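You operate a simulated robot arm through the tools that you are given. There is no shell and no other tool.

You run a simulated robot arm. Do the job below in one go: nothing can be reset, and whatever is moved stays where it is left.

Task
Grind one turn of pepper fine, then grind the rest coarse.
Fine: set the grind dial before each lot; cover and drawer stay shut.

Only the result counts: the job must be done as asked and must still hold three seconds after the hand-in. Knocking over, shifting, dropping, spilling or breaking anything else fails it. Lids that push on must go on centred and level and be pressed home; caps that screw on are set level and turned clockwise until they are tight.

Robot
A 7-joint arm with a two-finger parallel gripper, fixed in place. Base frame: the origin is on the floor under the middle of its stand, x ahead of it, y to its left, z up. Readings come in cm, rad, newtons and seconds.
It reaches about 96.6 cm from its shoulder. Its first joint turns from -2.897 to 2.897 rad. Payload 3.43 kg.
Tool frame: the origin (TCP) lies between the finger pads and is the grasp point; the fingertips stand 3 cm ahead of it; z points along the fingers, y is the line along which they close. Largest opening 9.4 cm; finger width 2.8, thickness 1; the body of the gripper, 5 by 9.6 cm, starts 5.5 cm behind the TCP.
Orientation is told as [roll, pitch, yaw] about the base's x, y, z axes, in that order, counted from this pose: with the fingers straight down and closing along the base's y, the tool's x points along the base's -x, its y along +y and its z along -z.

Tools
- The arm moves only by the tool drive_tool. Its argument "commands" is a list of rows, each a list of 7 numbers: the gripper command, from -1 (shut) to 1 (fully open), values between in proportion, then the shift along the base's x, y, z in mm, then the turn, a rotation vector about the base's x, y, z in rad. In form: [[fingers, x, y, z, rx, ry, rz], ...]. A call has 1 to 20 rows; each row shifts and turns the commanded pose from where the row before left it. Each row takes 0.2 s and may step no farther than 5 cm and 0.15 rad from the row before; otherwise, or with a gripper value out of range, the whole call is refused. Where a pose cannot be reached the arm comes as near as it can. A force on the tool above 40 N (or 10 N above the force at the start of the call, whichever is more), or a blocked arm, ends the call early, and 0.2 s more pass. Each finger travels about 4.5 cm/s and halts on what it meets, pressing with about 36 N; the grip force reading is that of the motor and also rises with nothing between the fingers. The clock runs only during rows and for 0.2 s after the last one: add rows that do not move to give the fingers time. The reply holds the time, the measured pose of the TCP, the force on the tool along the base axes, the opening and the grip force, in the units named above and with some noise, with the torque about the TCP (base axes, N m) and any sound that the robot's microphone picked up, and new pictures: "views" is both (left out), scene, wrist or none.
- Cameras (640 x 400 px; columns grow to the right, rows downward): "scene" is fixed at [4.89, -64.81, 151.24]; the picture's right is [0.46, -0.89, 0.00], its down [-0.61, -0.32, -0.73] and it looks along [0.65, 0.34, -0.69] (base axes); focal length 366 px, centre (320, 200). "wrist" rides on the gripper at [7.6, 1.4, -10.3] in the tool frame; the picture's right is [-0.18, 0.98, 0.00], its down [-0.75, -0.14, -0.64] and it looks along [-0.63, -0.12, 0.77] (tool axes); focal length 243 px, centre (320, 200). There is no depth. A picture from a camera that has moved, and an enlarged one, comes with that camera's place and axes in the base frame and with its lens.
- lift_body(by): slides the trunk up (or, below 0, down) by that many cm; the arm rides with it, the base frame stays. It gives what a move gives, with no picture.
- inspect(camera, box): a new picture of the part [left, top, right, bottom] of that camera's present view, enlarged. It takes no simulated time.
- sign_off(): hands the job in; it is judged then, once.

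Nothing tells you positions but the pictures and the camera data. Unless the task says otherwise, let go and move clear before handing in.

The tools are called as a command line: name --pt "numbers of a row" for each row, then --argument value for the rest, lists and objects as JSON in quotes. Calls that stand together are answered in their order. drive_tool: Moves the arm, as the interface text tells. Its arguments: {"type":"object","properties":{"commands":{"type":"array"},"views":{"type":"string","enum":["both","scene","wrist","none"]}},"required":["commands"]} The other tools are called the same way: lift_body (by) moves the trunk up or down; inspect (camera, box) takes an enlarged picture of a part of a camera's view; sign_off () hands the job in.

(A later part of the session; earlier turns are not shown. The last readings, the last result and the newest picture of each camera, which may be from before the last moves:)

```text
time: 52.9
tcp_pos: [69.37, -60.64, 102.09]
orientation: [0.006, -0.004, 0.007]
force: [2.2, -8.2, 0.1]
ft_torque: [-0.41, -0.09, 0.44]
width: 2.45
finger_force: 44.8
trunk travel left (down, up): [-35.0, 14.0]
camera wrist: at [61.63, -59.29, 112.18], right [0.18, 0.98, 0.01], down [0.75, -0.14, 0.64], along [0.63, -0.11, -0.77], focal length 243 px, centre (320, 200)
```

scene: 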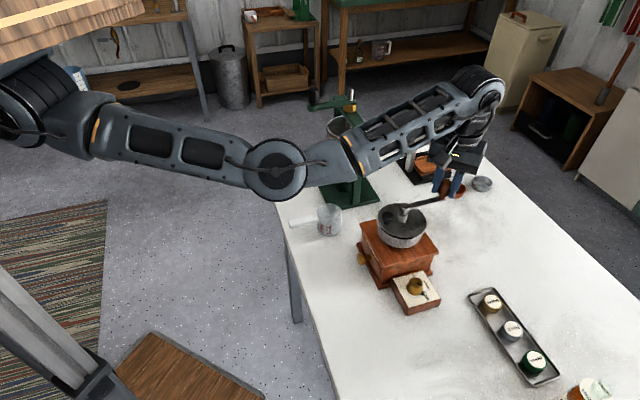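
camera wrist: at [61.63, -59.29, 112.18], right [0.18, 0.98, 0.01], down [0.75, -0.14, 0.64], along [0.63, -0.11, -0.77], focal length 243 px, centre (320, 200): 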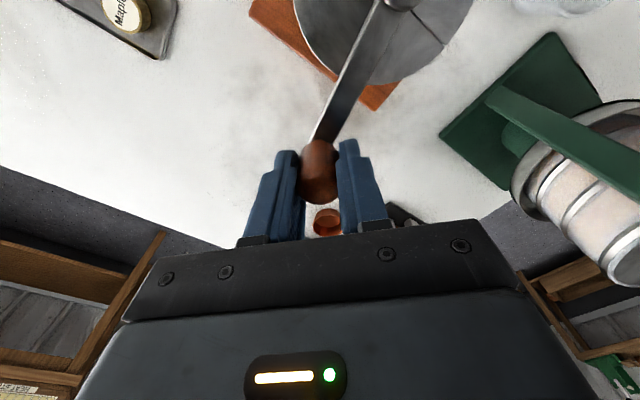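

Both directions feel and sound the same, so nothing indicates a problem; the clockwise turn stands. Now I'll release the handle, rise, and go back to the dial to set COARSE.

drive_tool --pt "0.1 0 0 0 0 0 0" --pt "0.1 0 0 0 0 0 0" --pt "0.1 0 0 0 0 0 0" --pt "0.1 0 0 30 0 0 0" --pt "0.1 0 0 40 0 0 0" --pt "0.1 0 0 50 0 0 0" --pt "0.1 -50 -7 0 0 0 0.1" --pt "0.1 -50 -7 0 0 0 0.1" --pt "0.1 -40 -5 0 0 0 0" --pt "0.1 -13 -1 0 0 0 0" --pt "0.1 0 0 0 0 0 0" --pt "0.1 0 0 0 0 0 0"

inspect --camera "scene" --box '[340, 160, 500, 320]'

inspect --camera "wrist" --box '[260, 20, 460, 200]'

```text
refused: row 7 steps farther than a row can; nothing moved
```

```text
2.50 times, centred on (420, 240) of scene
camera zoom: at [4.89, -64.81, 151.24], right [0.46, -0.89, 0.0], down [-0.61, -0.32, -0.73], along [0.65, 0.34, -0.69], focal length 914 px, centre (70, 100)
```

zoom: 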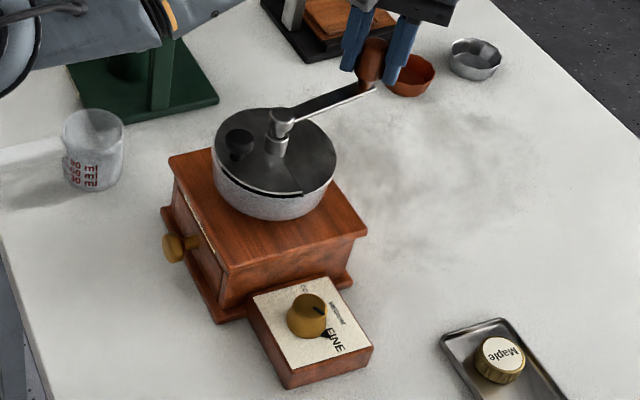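

```text
2.22 times, centred on (360, 110) of wrist
camera zoom: at [61.63, -59.29, 112.18], right [0.18, 0.98, 0.01], down [0.75, -0.14, 0.64], along [0.63, -0.11, -0.77], focal length 539 px, centre (231, 400)
```

zoom: 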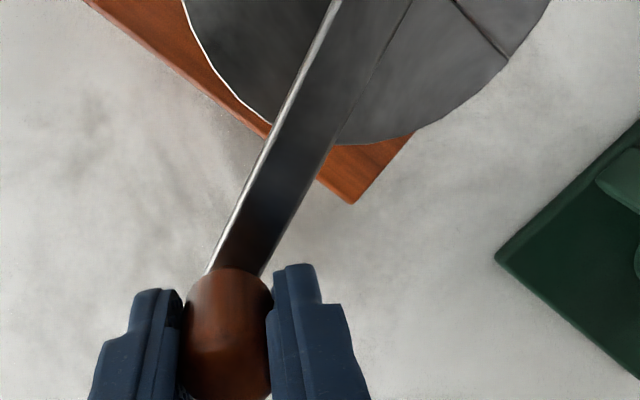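

A step was slightly too long; nothing moved. Resending with shorter steps (the mill itself hasn't shifted).

drive_tool --pt "0.1 0 0 0 0 0 0" --pt "0.1 0 0 0 0 0 0" --pt "0.1 0 0 0 0 0 0" --pt "0.1 0 0 30 0 0 0" --pt "0.1 0 0 40 0 0 0" --pt "0.1 0 0 45 0 0 0" --pt "0.1 -45 -6 0 0 0 0.1" --pt "0.1 -45 -6 0 0 0 0.1" --pt "0.1 -40 -5 0 0 0 0" --pt "0.1 -23 -3 0 0 0 0" --pt "0.1 0 0 0 0 0 0" --pt "0.1 0 0 0 0 0 0"

inspect --camera "scene" --box '[340, 160, 500, 320]'

inspect --camera "wrist" --box '[260, 20, 460, 200]'

```text
time: 55.5
tcp_pos: [53.99, -62.91, 113.65]
orientation: [0.006, -0.001, 0.208]
force: [-0.2, 0.6, -0.1]
ft_torque: [-0.01, -0.03, 0.02]
width: 5.17
finger_force: 0.0
trunk travel left (down, up): [-35.0, 14.0]
camera wrist: at [46.1, -62.94, 123.79], right [-0.02, 1.0, 0.01], down [0.77, 0.01, 0.64], along [0.64, 0.02, -0.77], focal length 243 px, centre (320, 200)
```

scene: 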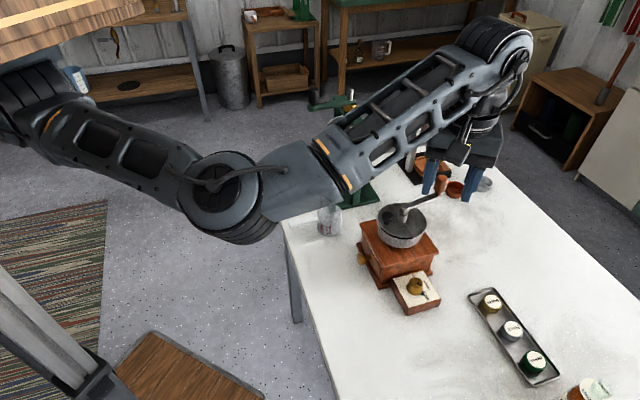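
wrist: 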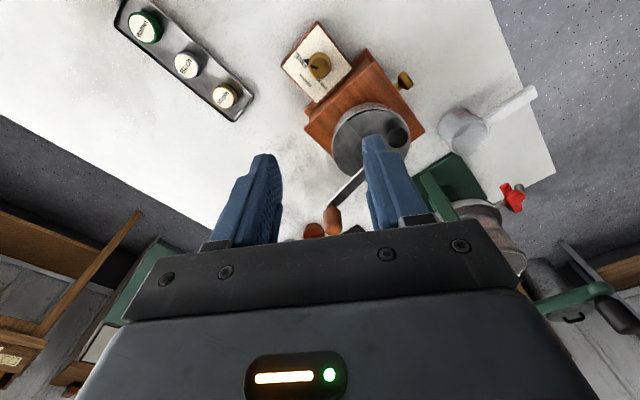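

```text
2.50 times, centred on (420, 240) of scene
camera zoom: at [4.89, -64.81, 151.24], right [0.46, -0.89, 0.0], down [-0.61, -0.32, -0.73], along [0.65, 0.34, -0.69], focal length 914 px, centre (70, 100)
```

zoom: 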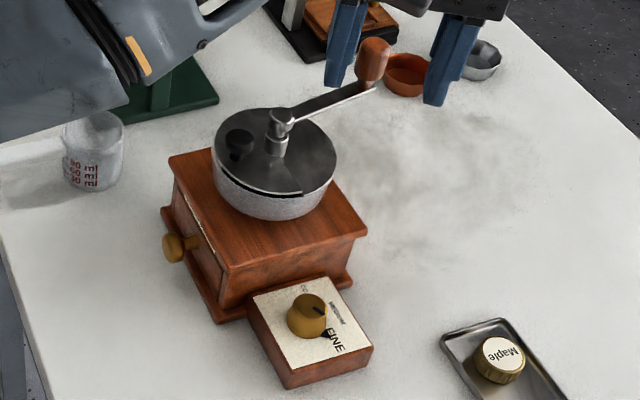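

```text
2.22 times, centred on (360, 110) of wrist
camera zoom: at [46.1, -62.94, 123.79], right [-0.02, 1.0, 0.01], down [0.77, 0.01, 0.64], along [0.64, 0.02, -0.77], focal length 539 px, centre (231, 400)
```

zoom: 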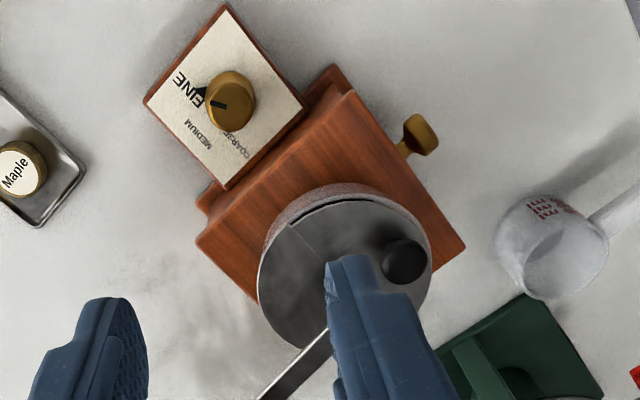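

Everything is in place and the dial still reads FINE. Descending onto the knob and gripping it.

drive_tool --pt "0.1 0.5 2.5 -45 0 0 0" --pt "0.1 0 0 -45 0 0 0" --pt "0.1 0 0 -45 0 0 0" --pt "0.1 0 0 -45 0 0 0" --pt "0.1 0 0 -45 0 0 0" --pt "0.1 0 0 -28 0 0 0" --pt "0.1 0 0 -13 0 0 0" --pt "0.1 0 0 0 0 0 0" --pt "0.1 0 0 0 0 0 0" --views "wrist"

inspect --camera "wrist" --box '[220, 40, 420, 200]'

```text
time: 57.5
tcp_pos: [54.19, -62.5, 86.96]
orientation: [0.006, -0.001, 0.208]
force: [0.1, -0.3, -0.2]
ft_torque: [0.03, 0.04, 0.03]
width: 5.17
finger_force: 0.2
trunk travel left (down, up): [-35.0, 14.0]
camera wrist: at [46.22, -62.56, 97.11], right [-0.02, 1.0, 0.01], down [0.77, 0.01, 0.64], along [0.64, 0.02, -0.77], focal length 243 px, centre (320, 200)
```

wrist: 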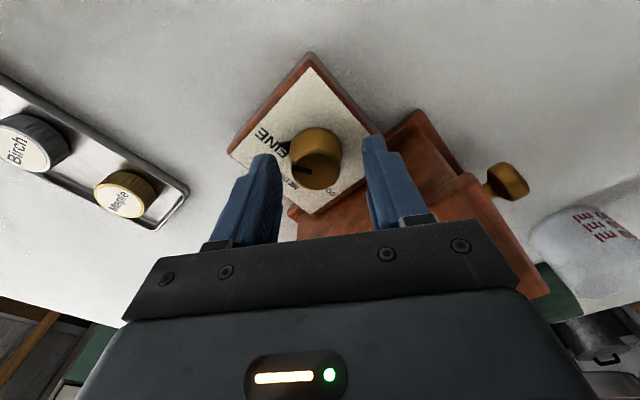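

```text
2.50 times, centred on (320, 120) of wrist
camera zoom: at [46.22, -62.56, 97.11], right [-0.02, 1.0, 0.01], down [0.77, 0.01, 0.64], along [0.64, 0.02, -0.77], focal length 606 px, centre (320, 400)
```

zoom: 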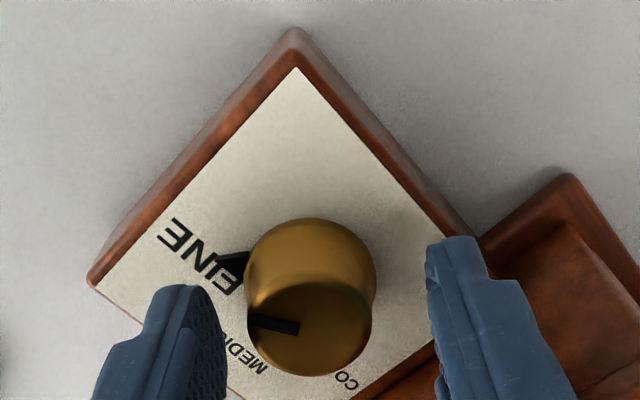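

drive_tool --pt "0.1 -1 -1.5 0 0 0 0" --pt "-0.3 0 0 0 0 0 0" --pt "-1 0 0 0 0 0 0" --pt "-1 0 0 0 0 0 0" --pt "-1 0 0 0 0 0 0" --pt "-1 0 0 0 0 0 0" --views "none"

```text
time: 58.9
tcp_pos: [53.88, -62.78, 87.06]
orientation: [0.006, -0.003, 0.206]
force: [5.5, -22.2, -4.8]
ft_torque: [-0.75, -0.13, 0.05]
width: 3.13
finger_force: 45.1
trunk travel left (down, up): [-35.0, 14.0]
```

drive_tool --pt "-1 0.5 -2 0 0 0 0" --pt "-1 0 0 0 0 0 0" --pt "-1 0 0 0 0 0 0.1" --pt "-1 0 0 0 0 0 0.1" --pt "-1 0 0 0 0 0 0.1" --pt "-1 0 0 0 0 0 0.1" --pt "-1 0 0 0 0 0 0.1" --pt "-1 0 0 0 0 0 0.1" --pt "-1 0 0 0 0 0 0.1" --pt "-1 0 0 0 0 0 0.1" --pt "-1 0 0 0 0 0 0.1" --pt "-1 0 0 0 0 0 0.1" --pt "-1 0 0 0 0 0 0" --views "wrist"

inspect --camera "wrist" --box '[220, 40, 420, 200]'

```text
time: 61.7
tcp_pos: [54.05, -62.71, 86.93]
orientation: [0.006, -0.002, 1.211]
force: [-6.0, -4.0, 3.4]
ft_torque: [0.15, 0.01, 0.03]
width: 3.12
finger_force: 44.7
trunk travel left (down, up): [-35.0, 14.0]
camera wrist: at [49.98, -69.29, 97.12], right [-0.85, 0.52, 0.01], down [0.4, 0.65, 0.64], along [0.33, 0.55, -0.77], focal length 243 px, centre (320, 200)
```

wrist: 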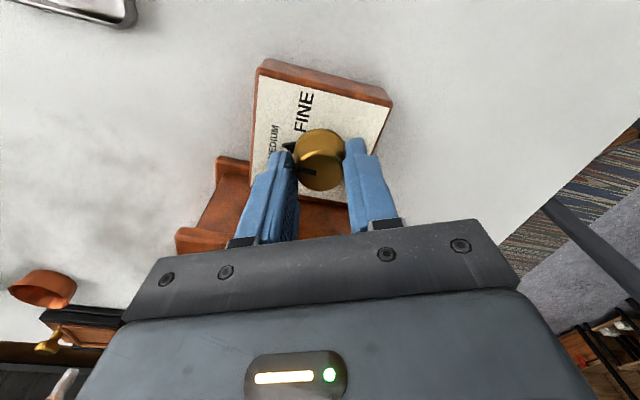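

```text
2.50 times, centred on (320, 120) of wrist
camera zoom: at [49.98, -69.29, 97.12], right [-0.85, 0.52, 0.01], down [0.4, 0.65, 0.64], along [0.33, 0.55, -0.77], focal length 606 px, centre (320, 400)
```

zoom: 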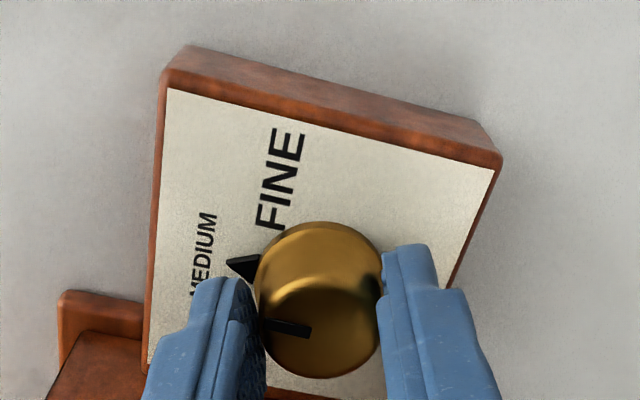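

Pointer is now at MEDIUM. Release, swing the gripper back to yaw 0.2, regrip.

drive_tool --pt "0.1 0 0 0 0 0 0" --pt "0.1 0 0 0 0 0 0" --pt "0.1 0 0 0 0 0 0" --pt "0.1 0 0 0 0 0 -0.125" --pt "0.1 0 0 0 0 0 -0.125" --pt "0.1 0 0 0 0 0 -0.125" --pt "0.1 0 0 0 0 0 -0.125" --pt "0.1 0 0 0 0 0 -0.125" --pt "0.1 0 0 0 0 0 -0.125" --pt "0.1 0 0 0 0 0 -0.125" --pt "0.1 0 0 0 0 0 -0.125" --pt "0.1 0 0 0 0 0 0" --pt "-0.3 0 0 0 0 0 0" --pt "-1 0 0 0 0 0 0" --pt "-1 0 0 0 0 0 0" --pt "-1 0 0 0 0 0 0" --pt "-1 0 0 0 0 0 0" --views "wrist"

inspect --camera "wrist" --box '[220, 40, 420, 200]'

```text
time: 65.3
tcp_pos: [53.96, -62.68, 86.85]
orientation: [0.009, 0.0, 0.208]
force: [-4.9, 13.5, 0.8]
ft_torque: [0.45, 0.15, 0.05]
width: 3.15
finger_force: 44.6
trunk travel left (down, up): [-35.0, 14.0]
camera wrist: at [46.19, -62.84, 97.09], right [-0.02, 1.0, 0.01], down [0.77, 0.01, 0.64], along [0.64, 0.02, -0.77], focal length 243 px, centre (320, 200)
```

wrist: 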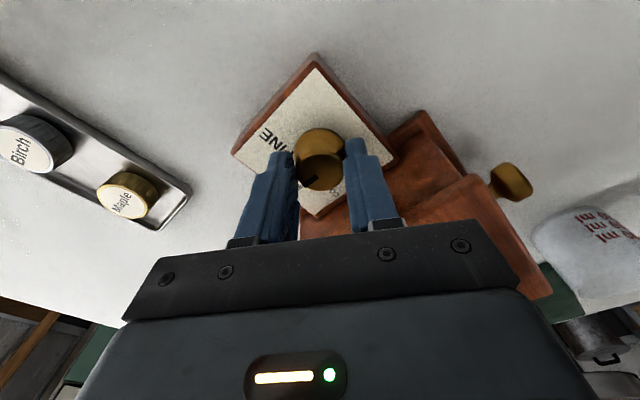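

```text
2.50 times, centred on (320, 120) of wrist
camera zoom: at [46.19, -62.84, 97.09], right [-0.02, 1.0, 0.01], down [0.77, 0.01, 0.64], along [0.64, 0.02, -0.77], focal length 606 px, centre (320, 400)
```

zoom: 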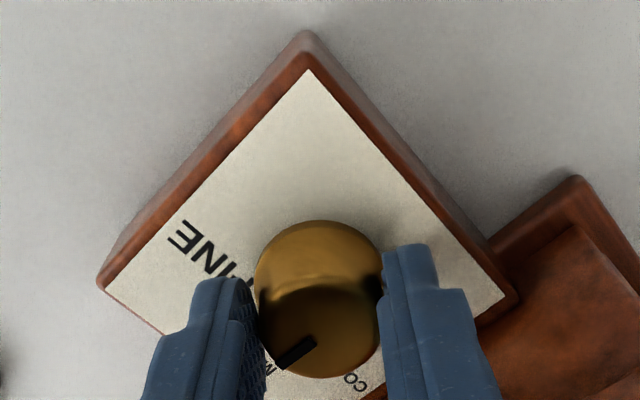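

Regripped. The mark has exactly the same in-gripper position as in my very first bite, so +1.0 rad brings it back to the original COARSE position.

drive_tool --pt "-1 -0.4 1.2 0 0 0 0" --pt "-1 0 0 0 0 0 0.1" --pt "-1 0 0 0 0 0 0.1" --pt "-1 0 0 0 0 0 0.1" --pt "-1 0 0 0 0 0 0.1" --pt "-1 0 0 0 0 0 0.1" --pt "-1 0 0 0 0 0 0.1" --pt "-1 0 0 0 0 0 0.1" --pt "-1 0 0 0 0 0 0.1" --pt "-1 0 0 0 0 0 0.1" --pt "-1 0 0 0 0 0 0.1" --pt "-1 0 0 0 0 0 0" --pt "0.1 0 0 0 0 0 0" --pt "0.1 0 0 0 0 0 0" --pt "0.1 0 0 0 0 0 0" --pt "0.1 0 0 30 0 0 0" --pt "0.1 0 0 40 0 0 0" --pt "0.1 0 0 45 0 0 0" --pt "0.1 0 0 45 0 0 0" --pt "0.1 0 0 0 0 0 0"

inspect --camera "wrist" --box '[260, 20, 380, 120]'

inspect --camera "scene" --box '[380, 260, 460, 320]'

```text
time: 69.5
tcp_pos: [53.89, -62.56, 103.02]
orientation: [0.007, 0.0, 1.208]
force: [0.0, 0.1, 0.6]
ft_torque: [-0.01, 0.01, 0.01]
width: 5.16
finger_force: 0.1
trunk travel left (down, up): [-35.0, 14.0]
camera wrist: at [49.9, -69.18, 113.2], right [-0.85, 0.52, 0.01], down [0.4, 0.65, 0.64], along [0.33, 0.55, -0.77], focal length 243 px, centre (320, 200)
```

scene: 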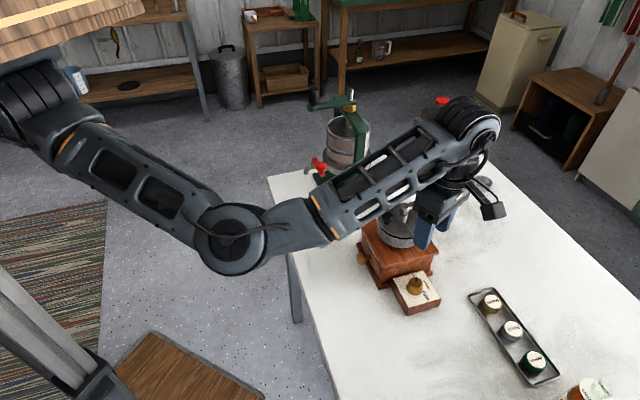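
wrist: 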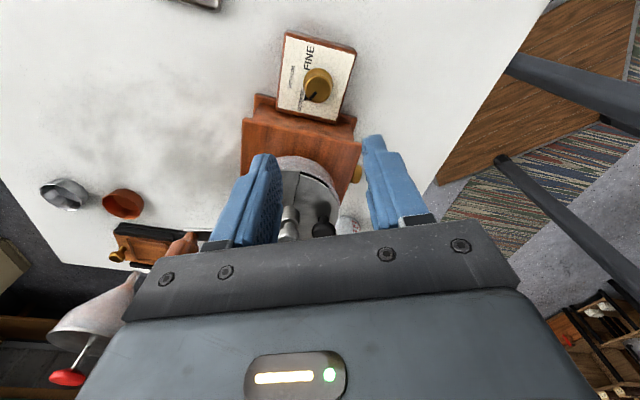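

```text
4.00 times, centred on (320, 70) of wrist
camera zoom: at [49.9, -69.18, 113.2], right [-0.85, 0.52, 0.01], down [0.4, 0.65, 0.64], along [0.33, 0.55, -0.77], focal length 970 px, centre (320, 720)
```

zoom: 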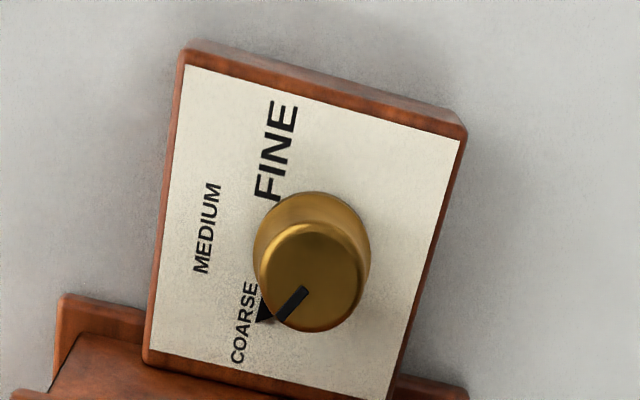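

```text
6.67 times, centred on (420, 290) of scene
camera zoom: at [4.89, -64.81, 151.24], right [0.46, -0.89, 0.0], down [-0.61, -0.32, -0.73], along [0.65, 0.34, -0.69], focal length 2438 px, centre (-347, -400)
```

zoom: 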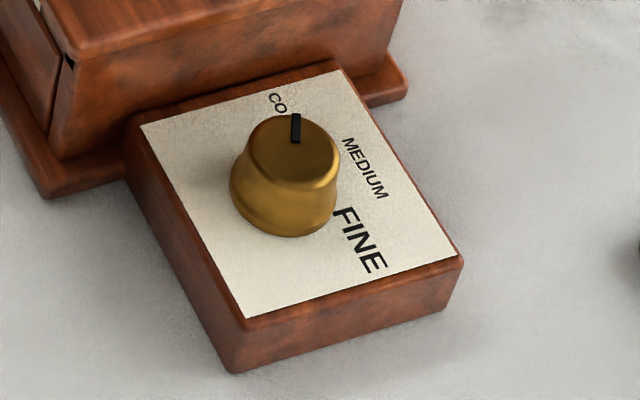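

The dial is back on COARSE (identical to its original mark). Next, back over the crank handle to grind the rest; I'll hover first to locate it.

drive_tool --pt "0.1 0 0 40 0 0 -0.15" --pt "0.1 0 0 40 0 0 -0.15" --pt "0.1 0 0 40 0 0 -0.15" --pt "0.1 40 5 0 0 0 -0.15" --pt "0.1 40 5 0 0 0 -0.15" --pt "0.1 40 5 0 0 0 -0.15" --pt "0.1 32 4 0 0 0 -0.15" --pt "0.1 0 0 0 0 0 -0.15" --pt "0.1 0 0 0 0 0 0" --pt "0.1 0 0 0 0 0 0"

inspect --camera "wrist" --box '[220, 0, 460, 180]'

inspect --camera "scene" --box '[360, 150, 500, 270]'

```text
time: 71.7
tcp_pos: [69.11, -60.65, 114.87]
orientation: [0.008, -0.002, 0.009]
force: [0.1, 0.3, 0.3]
ft_torque: [0.01, 0.0, 0.04]
width: 5.16
finger_force: 0.1
trunk travel left (down, up): [-35.0, 14.0]
camera wrist: at [61.49, -59.31, 125.07], right [0.18, 0.98, 0.01], down [0.75, -0.14, 0.64], along [0.63, -0.11, -0.77], focal length 243 px, centre (320, 200)
```

scene: 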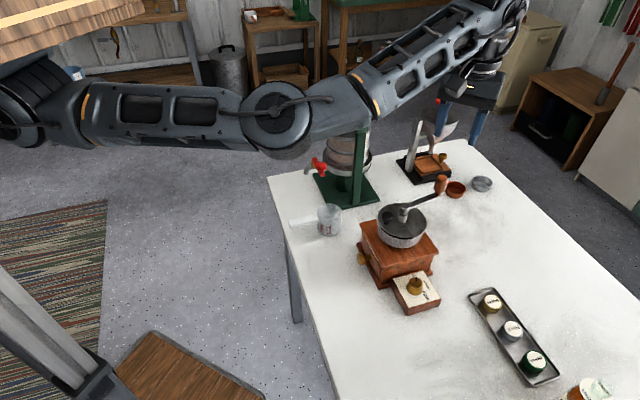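
wrist: 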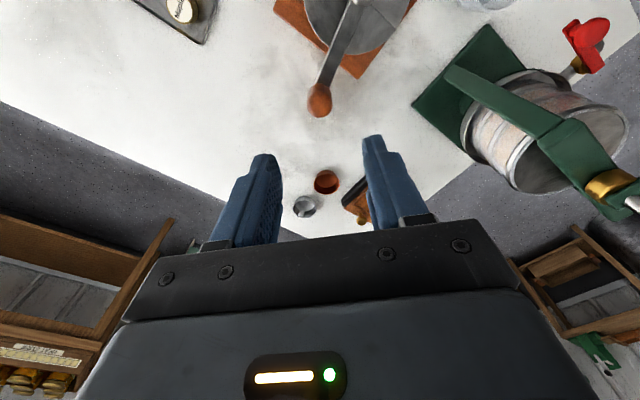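

```text
2.22 times, centred on (340, 90) of wrist
camera zoom: at [61.49, -59.31, 125.07], right [0.18, 0.98, 0.01], down [0.75, -0.14, 0.64], along [0.63, -0.11, -0.77], focal length 539 px, centre (276, 444)
```

zoom: 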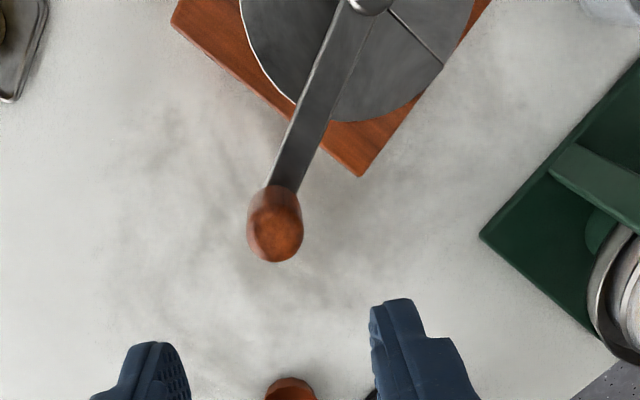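

```text
3.33 times, centred on (430, 210) of scene
camera zoom: at [4.89, -64.81, 151.24], right [0.46, -0.89, 0.0], down [-0.61, -0.32, -0.73], along [0.65, 0.34, -0.69], focal length 1219 px, centre (-47, 167)
```

zoom: 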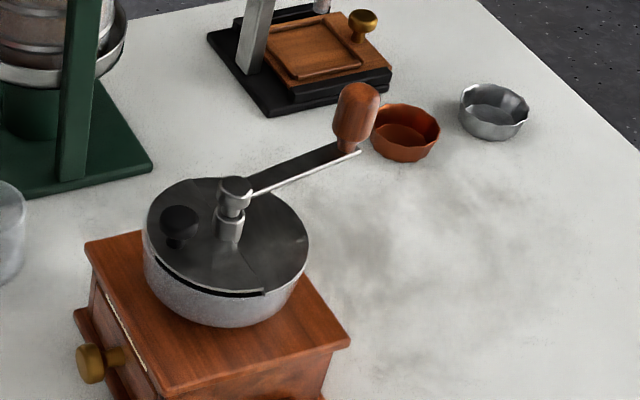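

Handle axis is about (68.95, -60.35) with its top nearer z 101.5, so I'll grip slightly lower this time (TCP z about 101.3).

drive_tool --pt "0.1 -1.5 3 -45 0 0 0" --pt "0.1 0 0 -45 0 0 0" --pt "0.1 0 0 -30 0 0 0" --pt "0.1 0 0 -16 0 0 0" --pt "0.1 0 0 0 0 0 0" --pt "-0.3 0 0 0 0 0 0" --pt "-1 0 0 0 0 0 0" --pt "-1 0 0 0 0 0 0" --pt "-1 0 0 0 0 0 0"

inspect --camera "wrist" --box '[240, 0, 480, 220]'

inspect --camera "scene" --box '[380, 130, 500, 250]'

```text
time: 73.7
tcp_pos: [68.97, -60.56, 101.19]
orientation: [0.006, -0.002, 0.008]
force: [4.2, -2.1, -2.3]
ft_torque: [-0.34, -0.26, -0.01]
width: 2.44
finger_force: 44.9
trunk travel left (down, up): [-35.0, 14.0]
camera wrist: at [61.37, -59.07, 111.47], right [0.18, 0.98, 0.01], down [0.75, -0.14, 0.64], along [0.63, -0.11, -0.77], focal length 243 px, centre (320, 200)
```

scene: 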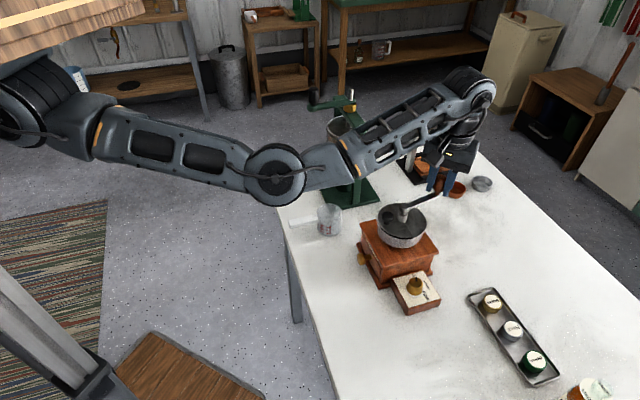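
wrist: 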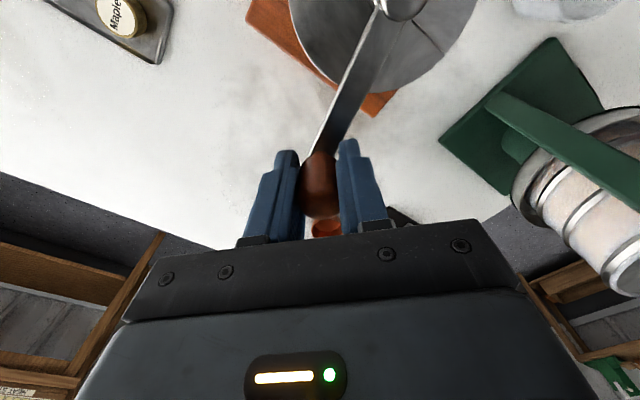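

```text
1.82 times, centred on (360, 110) of wrist
camera zoom: at [61.37, -59.07, 111.47], right [0.18, 0.98, 0.01], down [0.75, -0.14, 0.64], along [0.63, -0.11, -0.77], focal length 441 px, centre (247, 364)
```

zoom: 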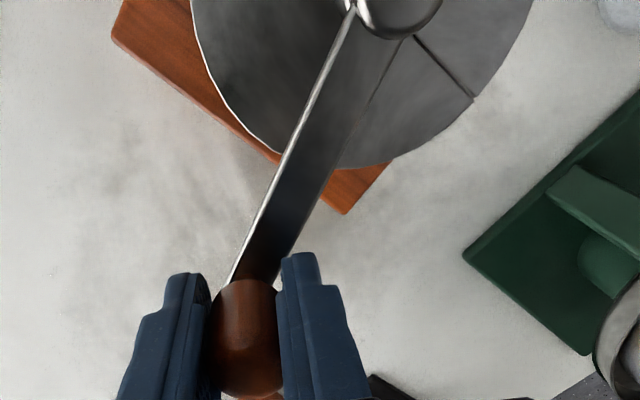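

```text
3.33 times, centred on (440, 190) of scene
camera zoom: at [4.89, -64.81, 151.24], right [0.46, -0.89, 0.0], down [-0.61, -0.32, -0.73], along [0.65, 0.34, -0.69], focal length 1219 px, centre (-80, 233)
```

zoom: 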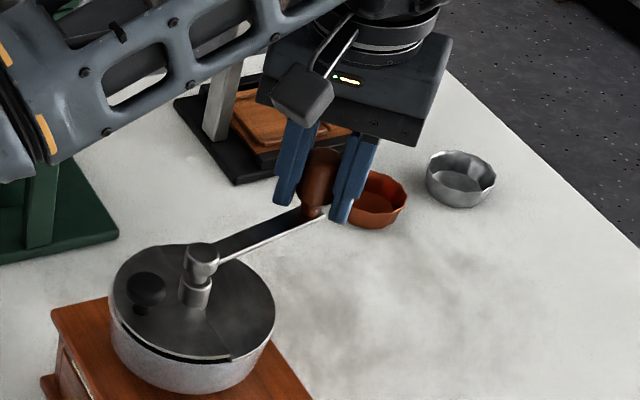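

Good grip with low forces, crank at about -34°. Now clockwise in 9° steps; first quarter turn as a check.

drive_tool --pt "-1 -8.8 -11.1 0 0 0 0" --pt "-1 -10.5 -9.6 0 0 0 0" --pt "-1 -11.8 -7.8 0 0 0 0" --pt "-1 -12.9 -5.9 0 0 0 0" --pt "-1 -13.7 -3.8 0 0 0 0" --pt "-1 -14.1 -1.6 0 0 0 0" --pt "-1 -14.2 0.6 0 0 0 0" --pt "-1 -13.9 2.8 0 0 0 0" --pt "-1 -13.3 5.0 0 0 0 0" --pt "-1 -12.4 7.0 0 0 0 0" --views "wrist"

```text
time: 75.9
tcp_pos: [56.39, -62.84, 101.31]
orientation: [0.009, 0.001, 0.009]
force: [-6.3, -14.7, 1.4]
ft_torque: [-0.33, -0.15, -0.27]
width: 2.44
finger_force: 45.0
trunk travel left (down, up): [-35.0, 14.0]
camera wrist: at [48.64, -61.41, 111.5], right [0.18, 0.98, 0.01], down [0.75, -0.14, 0.64], along [0.63, -0.11, -0.77], focal length 243 px, centre (320, 200)
```

wrist: 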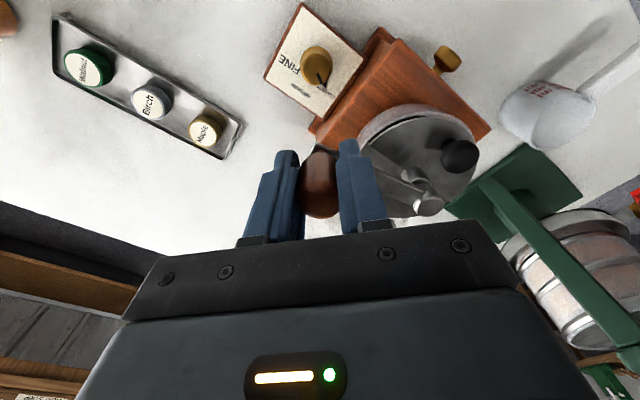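

Running well at 9° per step. Continuing.

drive_tool --pt "-1 -11.4 8.0 0 0 0 0" --pt "-1 -9.6 10.5 0 0 0 0" --pt "-1 -7.8 11.8 0 0 0 0" --pt "-1 -5.9 12.9 0 0 0 0" --pt "-1 -3.8 13.7 0 0 0 0" --pt "-1 -1.6 14.1 0 0 0 0" --pt "-1 0.6 14.2 0 0 0 0" --pt "-1 2.8 13.9 0 0 0 0" --pt "-1 5.0 13.3 0 0 0 0" --pt "-1 7.0 12.4 0 0 0 0" --views "wrist"

```text
time: 78.1
tcp_pos: [54.16, -50.51, 101.36]
orientation: [0.005, -0.003, 0.01]
force: [20.6, -21.1, 1.9]
ft_torque: [-0.49, 0.27, -0.4]
width: 2.47
finger_force: 45.1
trunk travel left (down, up): [-35.0, 14.0]
camera wrist: at [46.37, -49.04, 111.43], right [0.18, 0.98, 0.01], down [0.75, -0.14, 0.64], along [0.63, -0.11, -0.77], focal length 243 px, centre (320, 200)
```

wrist: 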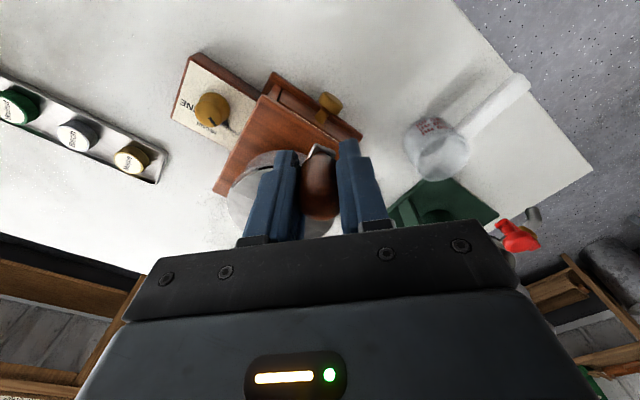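

Load is about 29 N inward here, so I'll shift the command by about 2 mm toward the hub and continue the second half turn, in two parts.

drive_tool --pt "-1 1.8 -1.8 0 0 0 0" --pt "-1 8.8 11.1 0 0 0 0" --pt "-1 10.5 9.6 0 0 0 0" --pt "-1 11.8 7.8 0 0 0 0" --pt "-1 12.9 5.9 0 0 0 0" --pt "-1 13.7 3.8 0 0 0 0" --pt "-1 14.1 1.6 0 0 0 0" --pt "-1 14.2 -0.6 0 0 0 0" --pt "-1 13.9 -2.8 0 0 0 0" --pt "-1 13.3 -5.0 0 0 0 0" --pt "-1 12.4 -7.0 0 0 0 0" --views "wrist"

```text
time: 80.5
tcp_pos: [66.88, -47.8, 101.3]
orientation: [0.009, -0.005, 0.014]
force: [11.2, 25.0, 5.5]
ft_torque: [0.15, 0.19, -0.36]
width: 2.48
finger_force: 45.2
trunk travel left (down, up): [-35.0, 14.0]
camera wrist: at [59.22, -46.51, 111.51], right [0.17, 0.99, 0.01], down [0.75, -0.14, 0.64], along [0.64, -0.1, -0.77], focal length 243 px, centre (320, 200)
```

wrist: 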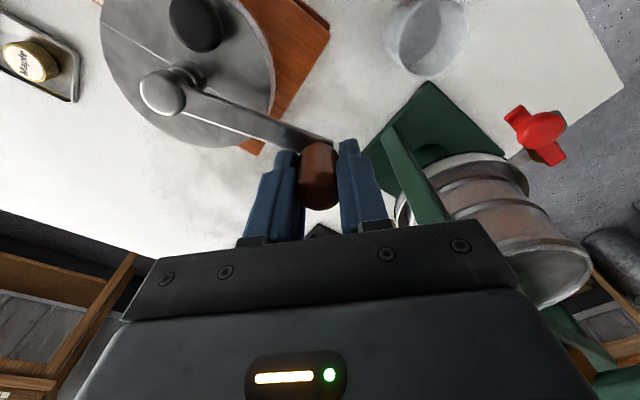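

Continuing the rest of this turn with a small outward correction.

drive_tool --pt "-1 1.0 2.2 0 0 0 0" --pt "-1 11.1 -8.8 0 0 0 0" --pt "-1 9.6 -10.5 0 0 0 0" --pt "-1 7.8 -11.8 0 0 0 0" --pt "-1 5.9 -12.9 0 0 0 0" --pt "-1 3.8 -13.7 0 0 0 0" --pt "-1 1.6 -14.1 0 0 0 0" --pt "-1 -0.6 -14.2 0 0 0 0" --pt "-1 -2.8 -13.9 0 0 0 0" --pt "-1 -5.0 -13.3 0 0 0 0" --pt "-1 -7.0 -12.4 0 0 0 0" --views "wrist"

inspect --camera "wrist" --box '[240, 0, 480, 220]'

```text
time: 82.9
tcp_pos: [69.26, -60.34, 101.32]
orientation: [0.007, -0.001, 0.008]
force: [1.4, 5.8, -3.1]
ft_torque: [-0.03, 0.06, -0.43]
width: 2.42
finger_force: 44.9
trunk travel left (down, up): [-35.0, 14.0]
camera wrist: at [61.59, -59.01, 111.49], right [0.18, 0.98, 0.01], down [0.75, -0.14, 0.64], along [0.63, -0.11, -0.77], focal length 243 px, centre (320, 200)
```

wrist: 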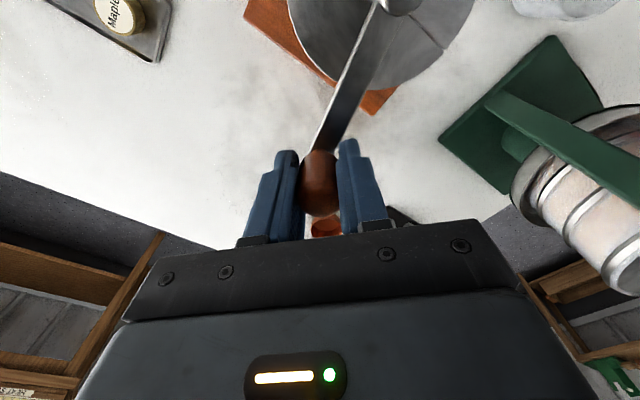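

```text
1.82 times, centred on (360, 110) of wrist
camera zoom: at [61.59, -59.01, 111.49], right [0.18, 0.98, 0.01], down [0.75, -0.14, 0.64], along [0.63, -0.11, -0.77], focal length 441 px, centre (247, 364)
```

zoom: 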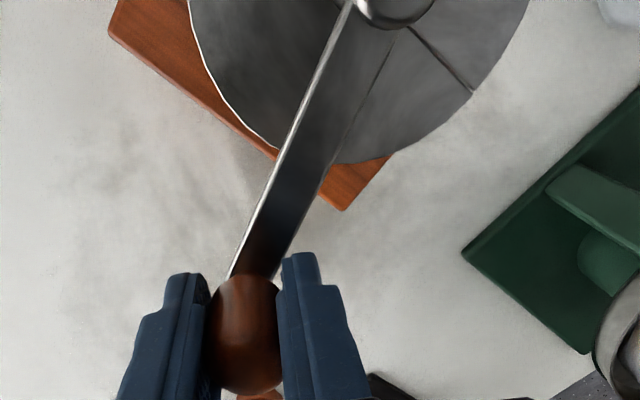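

One coarse turn done; grip is stable and loads light. I'll repeat the turn with a tuned path, half a turn per call, watching force, torque and sound for when the hopper runs empty.

drive_tool --pt "-1 -8.9 -11.2 0 0 0 0" --pt "-1 -10.5 -9.7 0 0 0 0" --pt "-1 -11.9 -7.9 0 0 0 0" --pt "-1 -13.0 -6.0 0 0 0 0" --pt "-1 -13.7 -3.9 0 0 0 0" --pt "-1 -14.1 -1.7 0 0 0 0" --pt "-1 -14.2 0.5 0 0 0 0" --pt "-1 -13.9 2.7 0 0 0 0" --pt "-1 -13.3 4.9 0 0 0 0" --pt "-1 -12.4 6.9 0 0 0 0" --pt "-1 -11.0 8.7 0 0 0 0" --pt "-1 -9.4 10.3 0 0 0 0" --pt "-1 -7.7 11.7 0 0 0 0" --pt "-1 -5.7 12.8 0 0 0 0" --pt "-1 -3.6 13.5 0 0 0 0" --pt "-1 -1.5 14.0 0 0 0 0" --pt "-1 0.8 14.0 0 0 0 0" --pt "-1 3.0 13.8 0 0 0 0" --pt "-1 5.1 13.2 0 0 0 0" --pt "-1 7.1 12.2 0 0 0 0" --views "wrist"

```text
time: 87.1
tcp_pos: [54.41, -50.56, 101.31]
orientation: [0.008, -0.002, 0.01]
force: [-1.9, -5.5, 0.0]
ft_torque: [-0.24, 0.16, -0.49]
width: 2.43
finger_force: 45.8
trunk travel left (down, up): [-35.0, 14.0]
camera wrist: at [46.67, -49.22, 111.45], right [0.18, 0.98, 0.01], down [0.75, -0.14, 0.64], along [0.63, -0.11, -0.77], focal length 243 px, centre (320, 200)
```

wrist: 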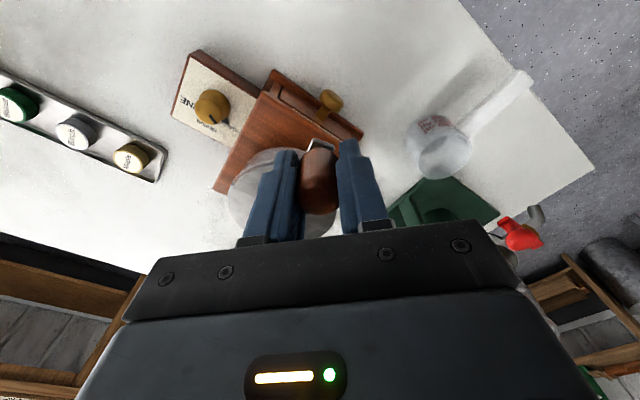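

Very smooth (about 6 N). Second half of coarse turn two.

drive_tool --pt "-1 8.9 11.3 0 0 0 0" --pt "-1 10.5 9.8 0 0 0 0" --pt "-1 11.9 8.0 0 0 0 0" --pt "-1 13.0 6.1 0 0 0 0" --pt "-1 13.8 4.0 0 0 0 0" --pt "-1 14.2 1.8 0 0 0 0" --pt "-1 14.3 -0.4 0 0 0 0" --pt "-1 14.0 -2.6 0 0 0 0" --pt "-1 13.4 -4.8 0 0 0 0" --pt "-1 12.4 -6.8 0 0 0 0" --pt "-1 10.9 -8.8 0 0 0 0" --pt "-1 9.4 -10.4 0 0 0 0" --pt "-1 7.7 -11.8 0 0 0 0" --pt "-1 5.7 -12.9 0 0 0 0" --pt "-1 3.6 -13.6 0 0 0 0" --pt "-1 1.4 -14.1 0 0 0 0" --pt "-1 -0.8 -14.1 0 0 0 0" --pt "-1 -3.0 -13.9 0 0 0 0" --pt "-1 -5.2 -13.2 0 0 0 0" --pt "-1 -7.2 -12.3 0 0 0 0" --views "wrist"

```text
time: 91.3
tcp_pos: [69.32, -60.38, 101.35]
orientation: [0.005, -0.003, 0.008]
force: [2.2, 5.4, 1.8]
ft_torque: [-0.01, 0.19, -0.34]
width: 2.45
finger_force: 45.6
trunk travel left (down, up): [-35.0, 14.0]
camera wrist: at [61.61, -59.09, 111.52], right [0.18, 0.98, 0.01], down [0.75, -0.14, 0.64], along [0.63, -0.11, -0.77], focal length 243 px, centre (320, 200)
```

wrist: 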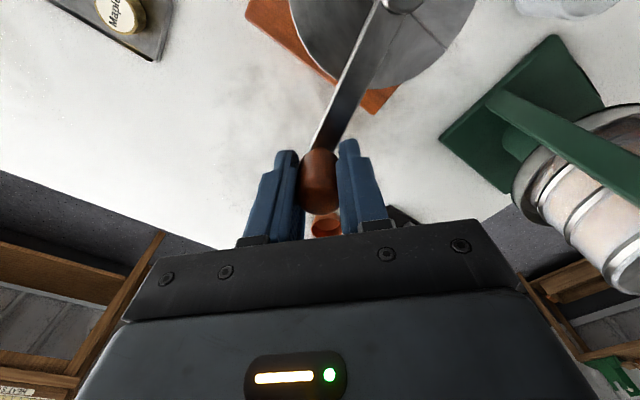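

Two coarse turns done, no change yet. Third turn.

drive_tool --pt "-1 -8.9 -11.2 0 0 0 0" --pt "-1 -10.5 -9.7 0 0 0 0" --pt "-1 -11.9 -7.9 0 0 0 0" --pt "-1 -13.0 -6.0 0 0 0 0" --pt "-1 -13.7 -3.9 0 0 0 0" --pt "-1 -14.1 -1.7 0 0 0 0" --pt "-1 -14.2 0.5 0 0 0 0" --pt "-1 -13.9 2.7 0 0 0 0" --pt "-1 -13.3 4.9 0 0 0 0" --pt "-1 -12.4 6.9 0 0 0 0" --pt "-1 -11.0 8.7 0 0 0 0" --pt "-1 -9.4 10.3 0 0 0 0" --pt "-1 -7.7 11.7 0 0 0 0" --pt "-1 -5.7 12.8 0 0 0 0" --pt "-1 -3.6 13.5 0 0 0 0" --pt "-1 -1.5 14.0 0 0 0 0" --pt "-1 0.8 14.0 0 0 0 0" --pt "-1 3.0 13.8 0 0 0 0" --pt "-1 5.1 13.2 0 0 0 0" --pt "-1 7.1 12.2 0 0 0 0" --views "none"

```text
time: 95.5
tcp_pos: [54.37, -50.55, 101.18]
orientation: [0.006, -0.001, 0.009]
force: [-1.8, -6.0, -0.9]
ft_torque: [-0.23, 0.15, -0.45]
width: 2.47
finger_force: 45.1
trunk travel left (down, up): [-35.0, 14.0]
```

Steady readings. Second half of turn three.

drive_tool --pt "-1 8.9 11.3 0 0 0 0" --pt "-1 10.5 9.8 0 0 0 0" --pt "-1 11.9 8.0 0 0 0 0" --pt "-1 13.0 6.1 0 0 0 0" --pt "-1 13.8 4.0 0 0 0 0" --pt "-1 14.2 1.8 0 0 0 0" --pt "-1 14.3 -0.4 0 0 0 0" --pt "-1 14.0 -2.6 0 0 0 0" --pt "-1 13.4 -4.8 0 0 0 0" --pt "-1 12.4 -6.8 0 0 0 0" --pt "-1 10.9 -8.8 0 0 0 0" --pt "-1 9.4 -10.4 0 0 0 0" --pt "-1 7.7 -11.8 0 0 0 0" --pt "-1 5.7 -12.9 0 0 0 0" --pt "-1 3.6 -13.6 0 0 0 0" --pt "-1 1.4 -14.1 0 0 0 0" --pt "-1 -0.8 -14.1 0 0 0 0" --pt "-1 -3.0 -13.9 0 0 0 0" --pt "-1 -5.2 -13.2 0 0 0 0" --pt "-1 -7.2 -12.3 0 0 0 0" --views "both"

```text
time: 99.7
tcp_pos: [69.33, -60.36, 101.38]
orientation: [0.006, -0.002, 0.01]
force: [1.5, 5.5, 0.9]
ft_torque: [-0.01, 0.13, -0.42]
width: 2.41
finger_force: 45.0
trunk travel left (down, up): [-35.0, 14.0]
camera wrist: at [61.6, -58.99, 111.53], right [0.18, 0.98, 0.01], down [0.75, -0.14, 0.64], along [0.63, -0.11, -0.77], focal length 243 px, centre (320, 200)
```

scene: 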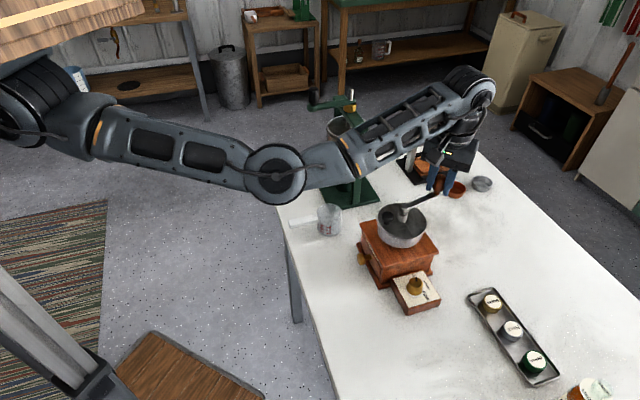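
wrist: 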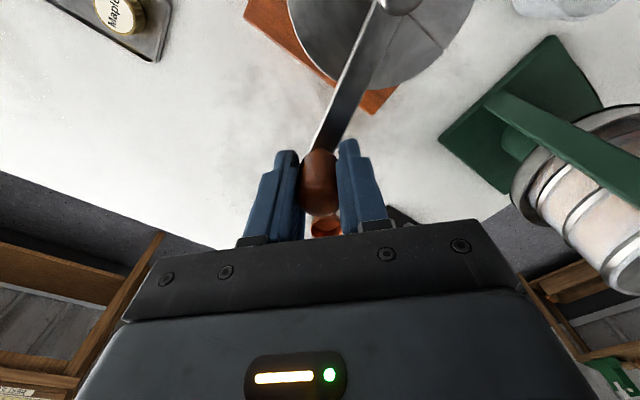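

Readings are identical each turn. The path is well tuned, so I'll speed up to one full turn per call (18° steps).

drive_tool --pt "-1 -19.4 -20.9 0 0 0 0" --pt "-1 -24.9 -13.9 0 0 0 0" --pt "-1 -27.8 -5.6 0 0 0 0" --pt "-1 -28.1 3.2 0 0 0 0" --pt "-1 -25.7 11.8 0 0 0 0" --pt "-1 -20.4 19.0 0 0 0 0" --pt "-1 -13.4 24.5 0 0 0 0" --pt "-1 -5.1 27.5 0 0 0 0" --pt "-1 3.8 27.8 0 0 0 0" --pt "-1 12.2 25.4 0 0 0 0" --pt "-1 19.4 21.1 0 0 0 0" --pt "-1 24.9 14.1 0 0 0 0" --pt "-1 28.0 5.8 0 0 0 0" --pt "-1 28.3 -3.0 0 0 0 0" --pt "-1 25.8 -11.6 0 0 0 0" --pt "-1 20.3 -19.2 0 0 0 0" --pt "-1 13.4 -24.7 0 0 0 0" --pt "-1 5.0 -27.7 0 0 0 0" --pt "-1 -3.8 -28.0 0 0 0 0" --pt "-1 -12.4 -25.5 0 0 0 0" --views "both"

```text
time: 103.9
tcp_pos: [69.34, -60.53, 101.25]
orientation: [0.007, -0.003, 0.008]
force: [0.1, 6.4, -0.5]
ft_torque: [0.04, -0.36, -0.41]
width: 2.44
finger_force: 45.6
trunk travel left (down, up): [-35.0, 14.0]
camera wrist: at [61.57, -59.07, 111.51], right [0.18, 0.98, 0.01], down [0.75, -0.14, 0.64], along [0.63, -0.11, -0.77], focal length 243 px, centre (320, 200)
```

scene: 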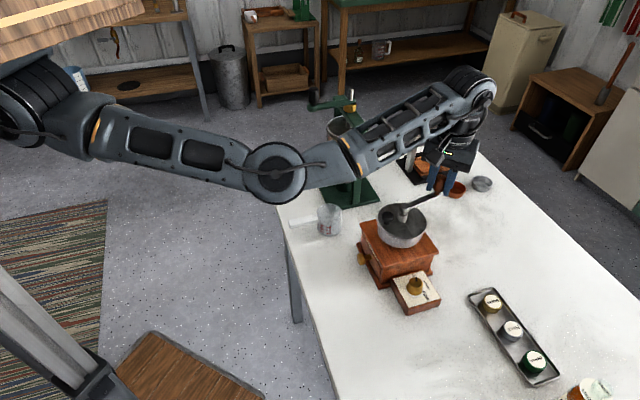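
wrist: 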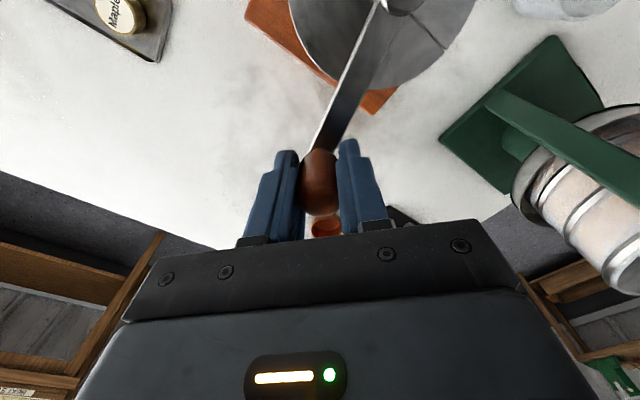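

Works well at one turn per call. A quick check of the mill, cover, dial and drawer.

inspect --camera "scene" --box '[340, 160, 500, 320]'

inspect --camera "scene" --box '[370, 190, 440, 250]'

```text
2.50 times, centred on (420, 240) of scene
camera zoom: at [4.89, -64.81, 151.24], right [0.46, -0.89, 0.0], down [-0.61, -0.32, -0.73], along [0.65, 0.34, -0.69], focal length 914 px, centre (70, 100)
```

zoom: 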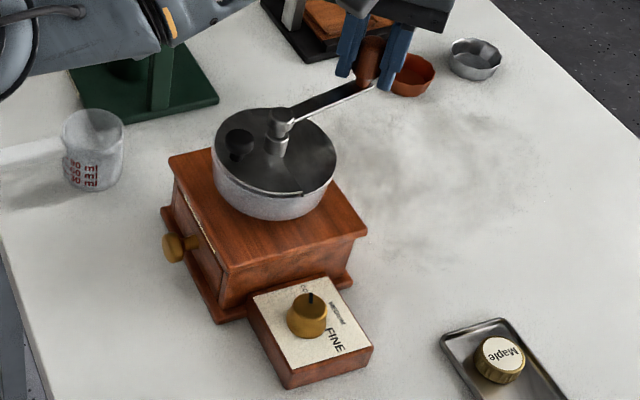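

```text
6.67 times, centred on (405, 220) of scene
camera zoom: at [4.89, -64.81, 151.24], right [0.46, -0.89, 0.0], down [-0.61, -0.32, -0.73], along [0.65, 0.34, -0.69], focal length 2438 px, centre (-247, 67)
```

zoom: 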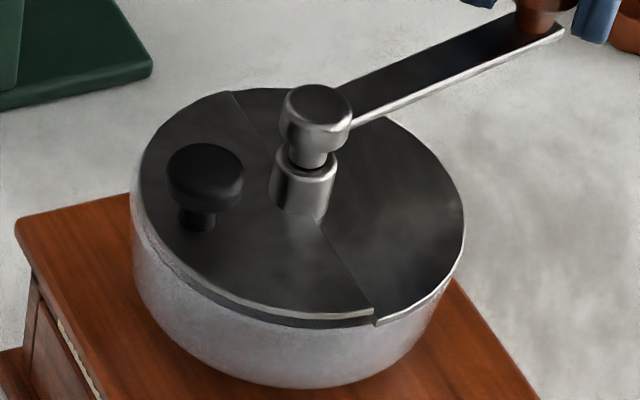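

Everything is in place: cover and drawer shut, dial on COARSE. Four coarse turns done; continuing.

drive_tool --pt "-1 -19.4 -20.9 0 0 0 0" --pt "-1 -24.9 -13.9 0 0 0 0" --pt "-1 -27.8 -5.6 0 0 0 0" --pt "-1 -28.1 3.2 0 0 0 0" --pt "-1 -25.7 11.8 0 0 0 0" --pt "-1 -20.4 19.0 0 0 0 0" --pt "-1 -13.4 24.5 0 0 0 0" --pt "-1 -5.1 27.5 0 0 0 0" --pt "-1 3.8 27.8 0 0 0 0" --pt "-1 12.2 25.4 0 0 0 0" --pt "-1 19.4 21.1 0 0 0 0" --pt "-1 24.9 14.1 0 0 0 0" --pt "-1 28.0 5.8 0 0 0 0" --pt "-1 28.3 -3.0 0 0 0 0" --pt "-1 25.8 -11.6 0 0 0 0" --pt "-1 20.3 -19.2 0 0 0 0" --pt "-1 13.4 -24.7 0 0 0 0" --pt "-1 5.0 -27.7 0 0 0 0" --pt "-1 -3.8 -28.0 0 0 0 0" --pt "-1 -12.4 -25.5 0 0 0 0" --views "none"

```text
time: 108.1
tcp_pos: [69.36, -60.27, 101.33]
orientation: [0.007, -0.003, 0.009]
force: [-0.6, 6.9, -4.0]
ft_torque: [-0.06, -0.36, -0.44]
width: 2.47
finger_force: 44.5
trunk travel left (down, up): [-35.0, 14.0]
```

Five coarse turns; no change yet. Sixth.

drive_tool --pt "-1 -19.4 -20.9 0 0 0 0" --pt "-1 -24.9 -13.9 0 0 0 0" --pt "-1 -27.8 -5.6 0 0 0 0" --pt "-1 -28.1 3.2 0 0 0 0" --pt "-1 -25.7 11.8 0 0 0 0" --pt "-1 -20.4 19.0 0 0 0 0" --pt "-1 -13.4 24.5 0 0 0 0" --pt "-1 -5.1 27.5 0 0 0 0" --pt "-1 3.8 27.8 0 0 0 0" --pt "-1 12.2 25.4 0 0 0 0" --pt "-1 19.4 21.1 0 0 0 0" --pt "-1 24.9 14.1 0 0 0 0" --pt "-1 28.0 5.8 0 0 0 0" --pt "-1 28.3 -3.0 0 0 0 0" --pt "-1 25.8 -11.6 0 0 0 0" --pt "-1 20.3 -19.2 0 0 0 0" --pt "-1 13.4 -24.7 0 0 0 0" --pt "-1 5.0 -27.7 0 0 0 0" --pt "-1 -3.8 -28.0 0 0 0 0" --pt "-1 -12.4 -25.5 0 0 0 0" --views "none"

```text
time: 109.0
tcp_pos: [62.39, -64.5, 101.47]
orientation: [-0.007, -0.017, 0.018]
force: [14.3, -9.8, -6.3]
ft_torque: [0.0, -0.4, -0.06]
width: 2.46
finger_force: 45.0
trunk travel left (down, up): [-35.0, 14.0]
stopped in row 4: the force on the tool passed its limit at 61 N (the readings are from after the stop); the commanded pose is now the measured one
```

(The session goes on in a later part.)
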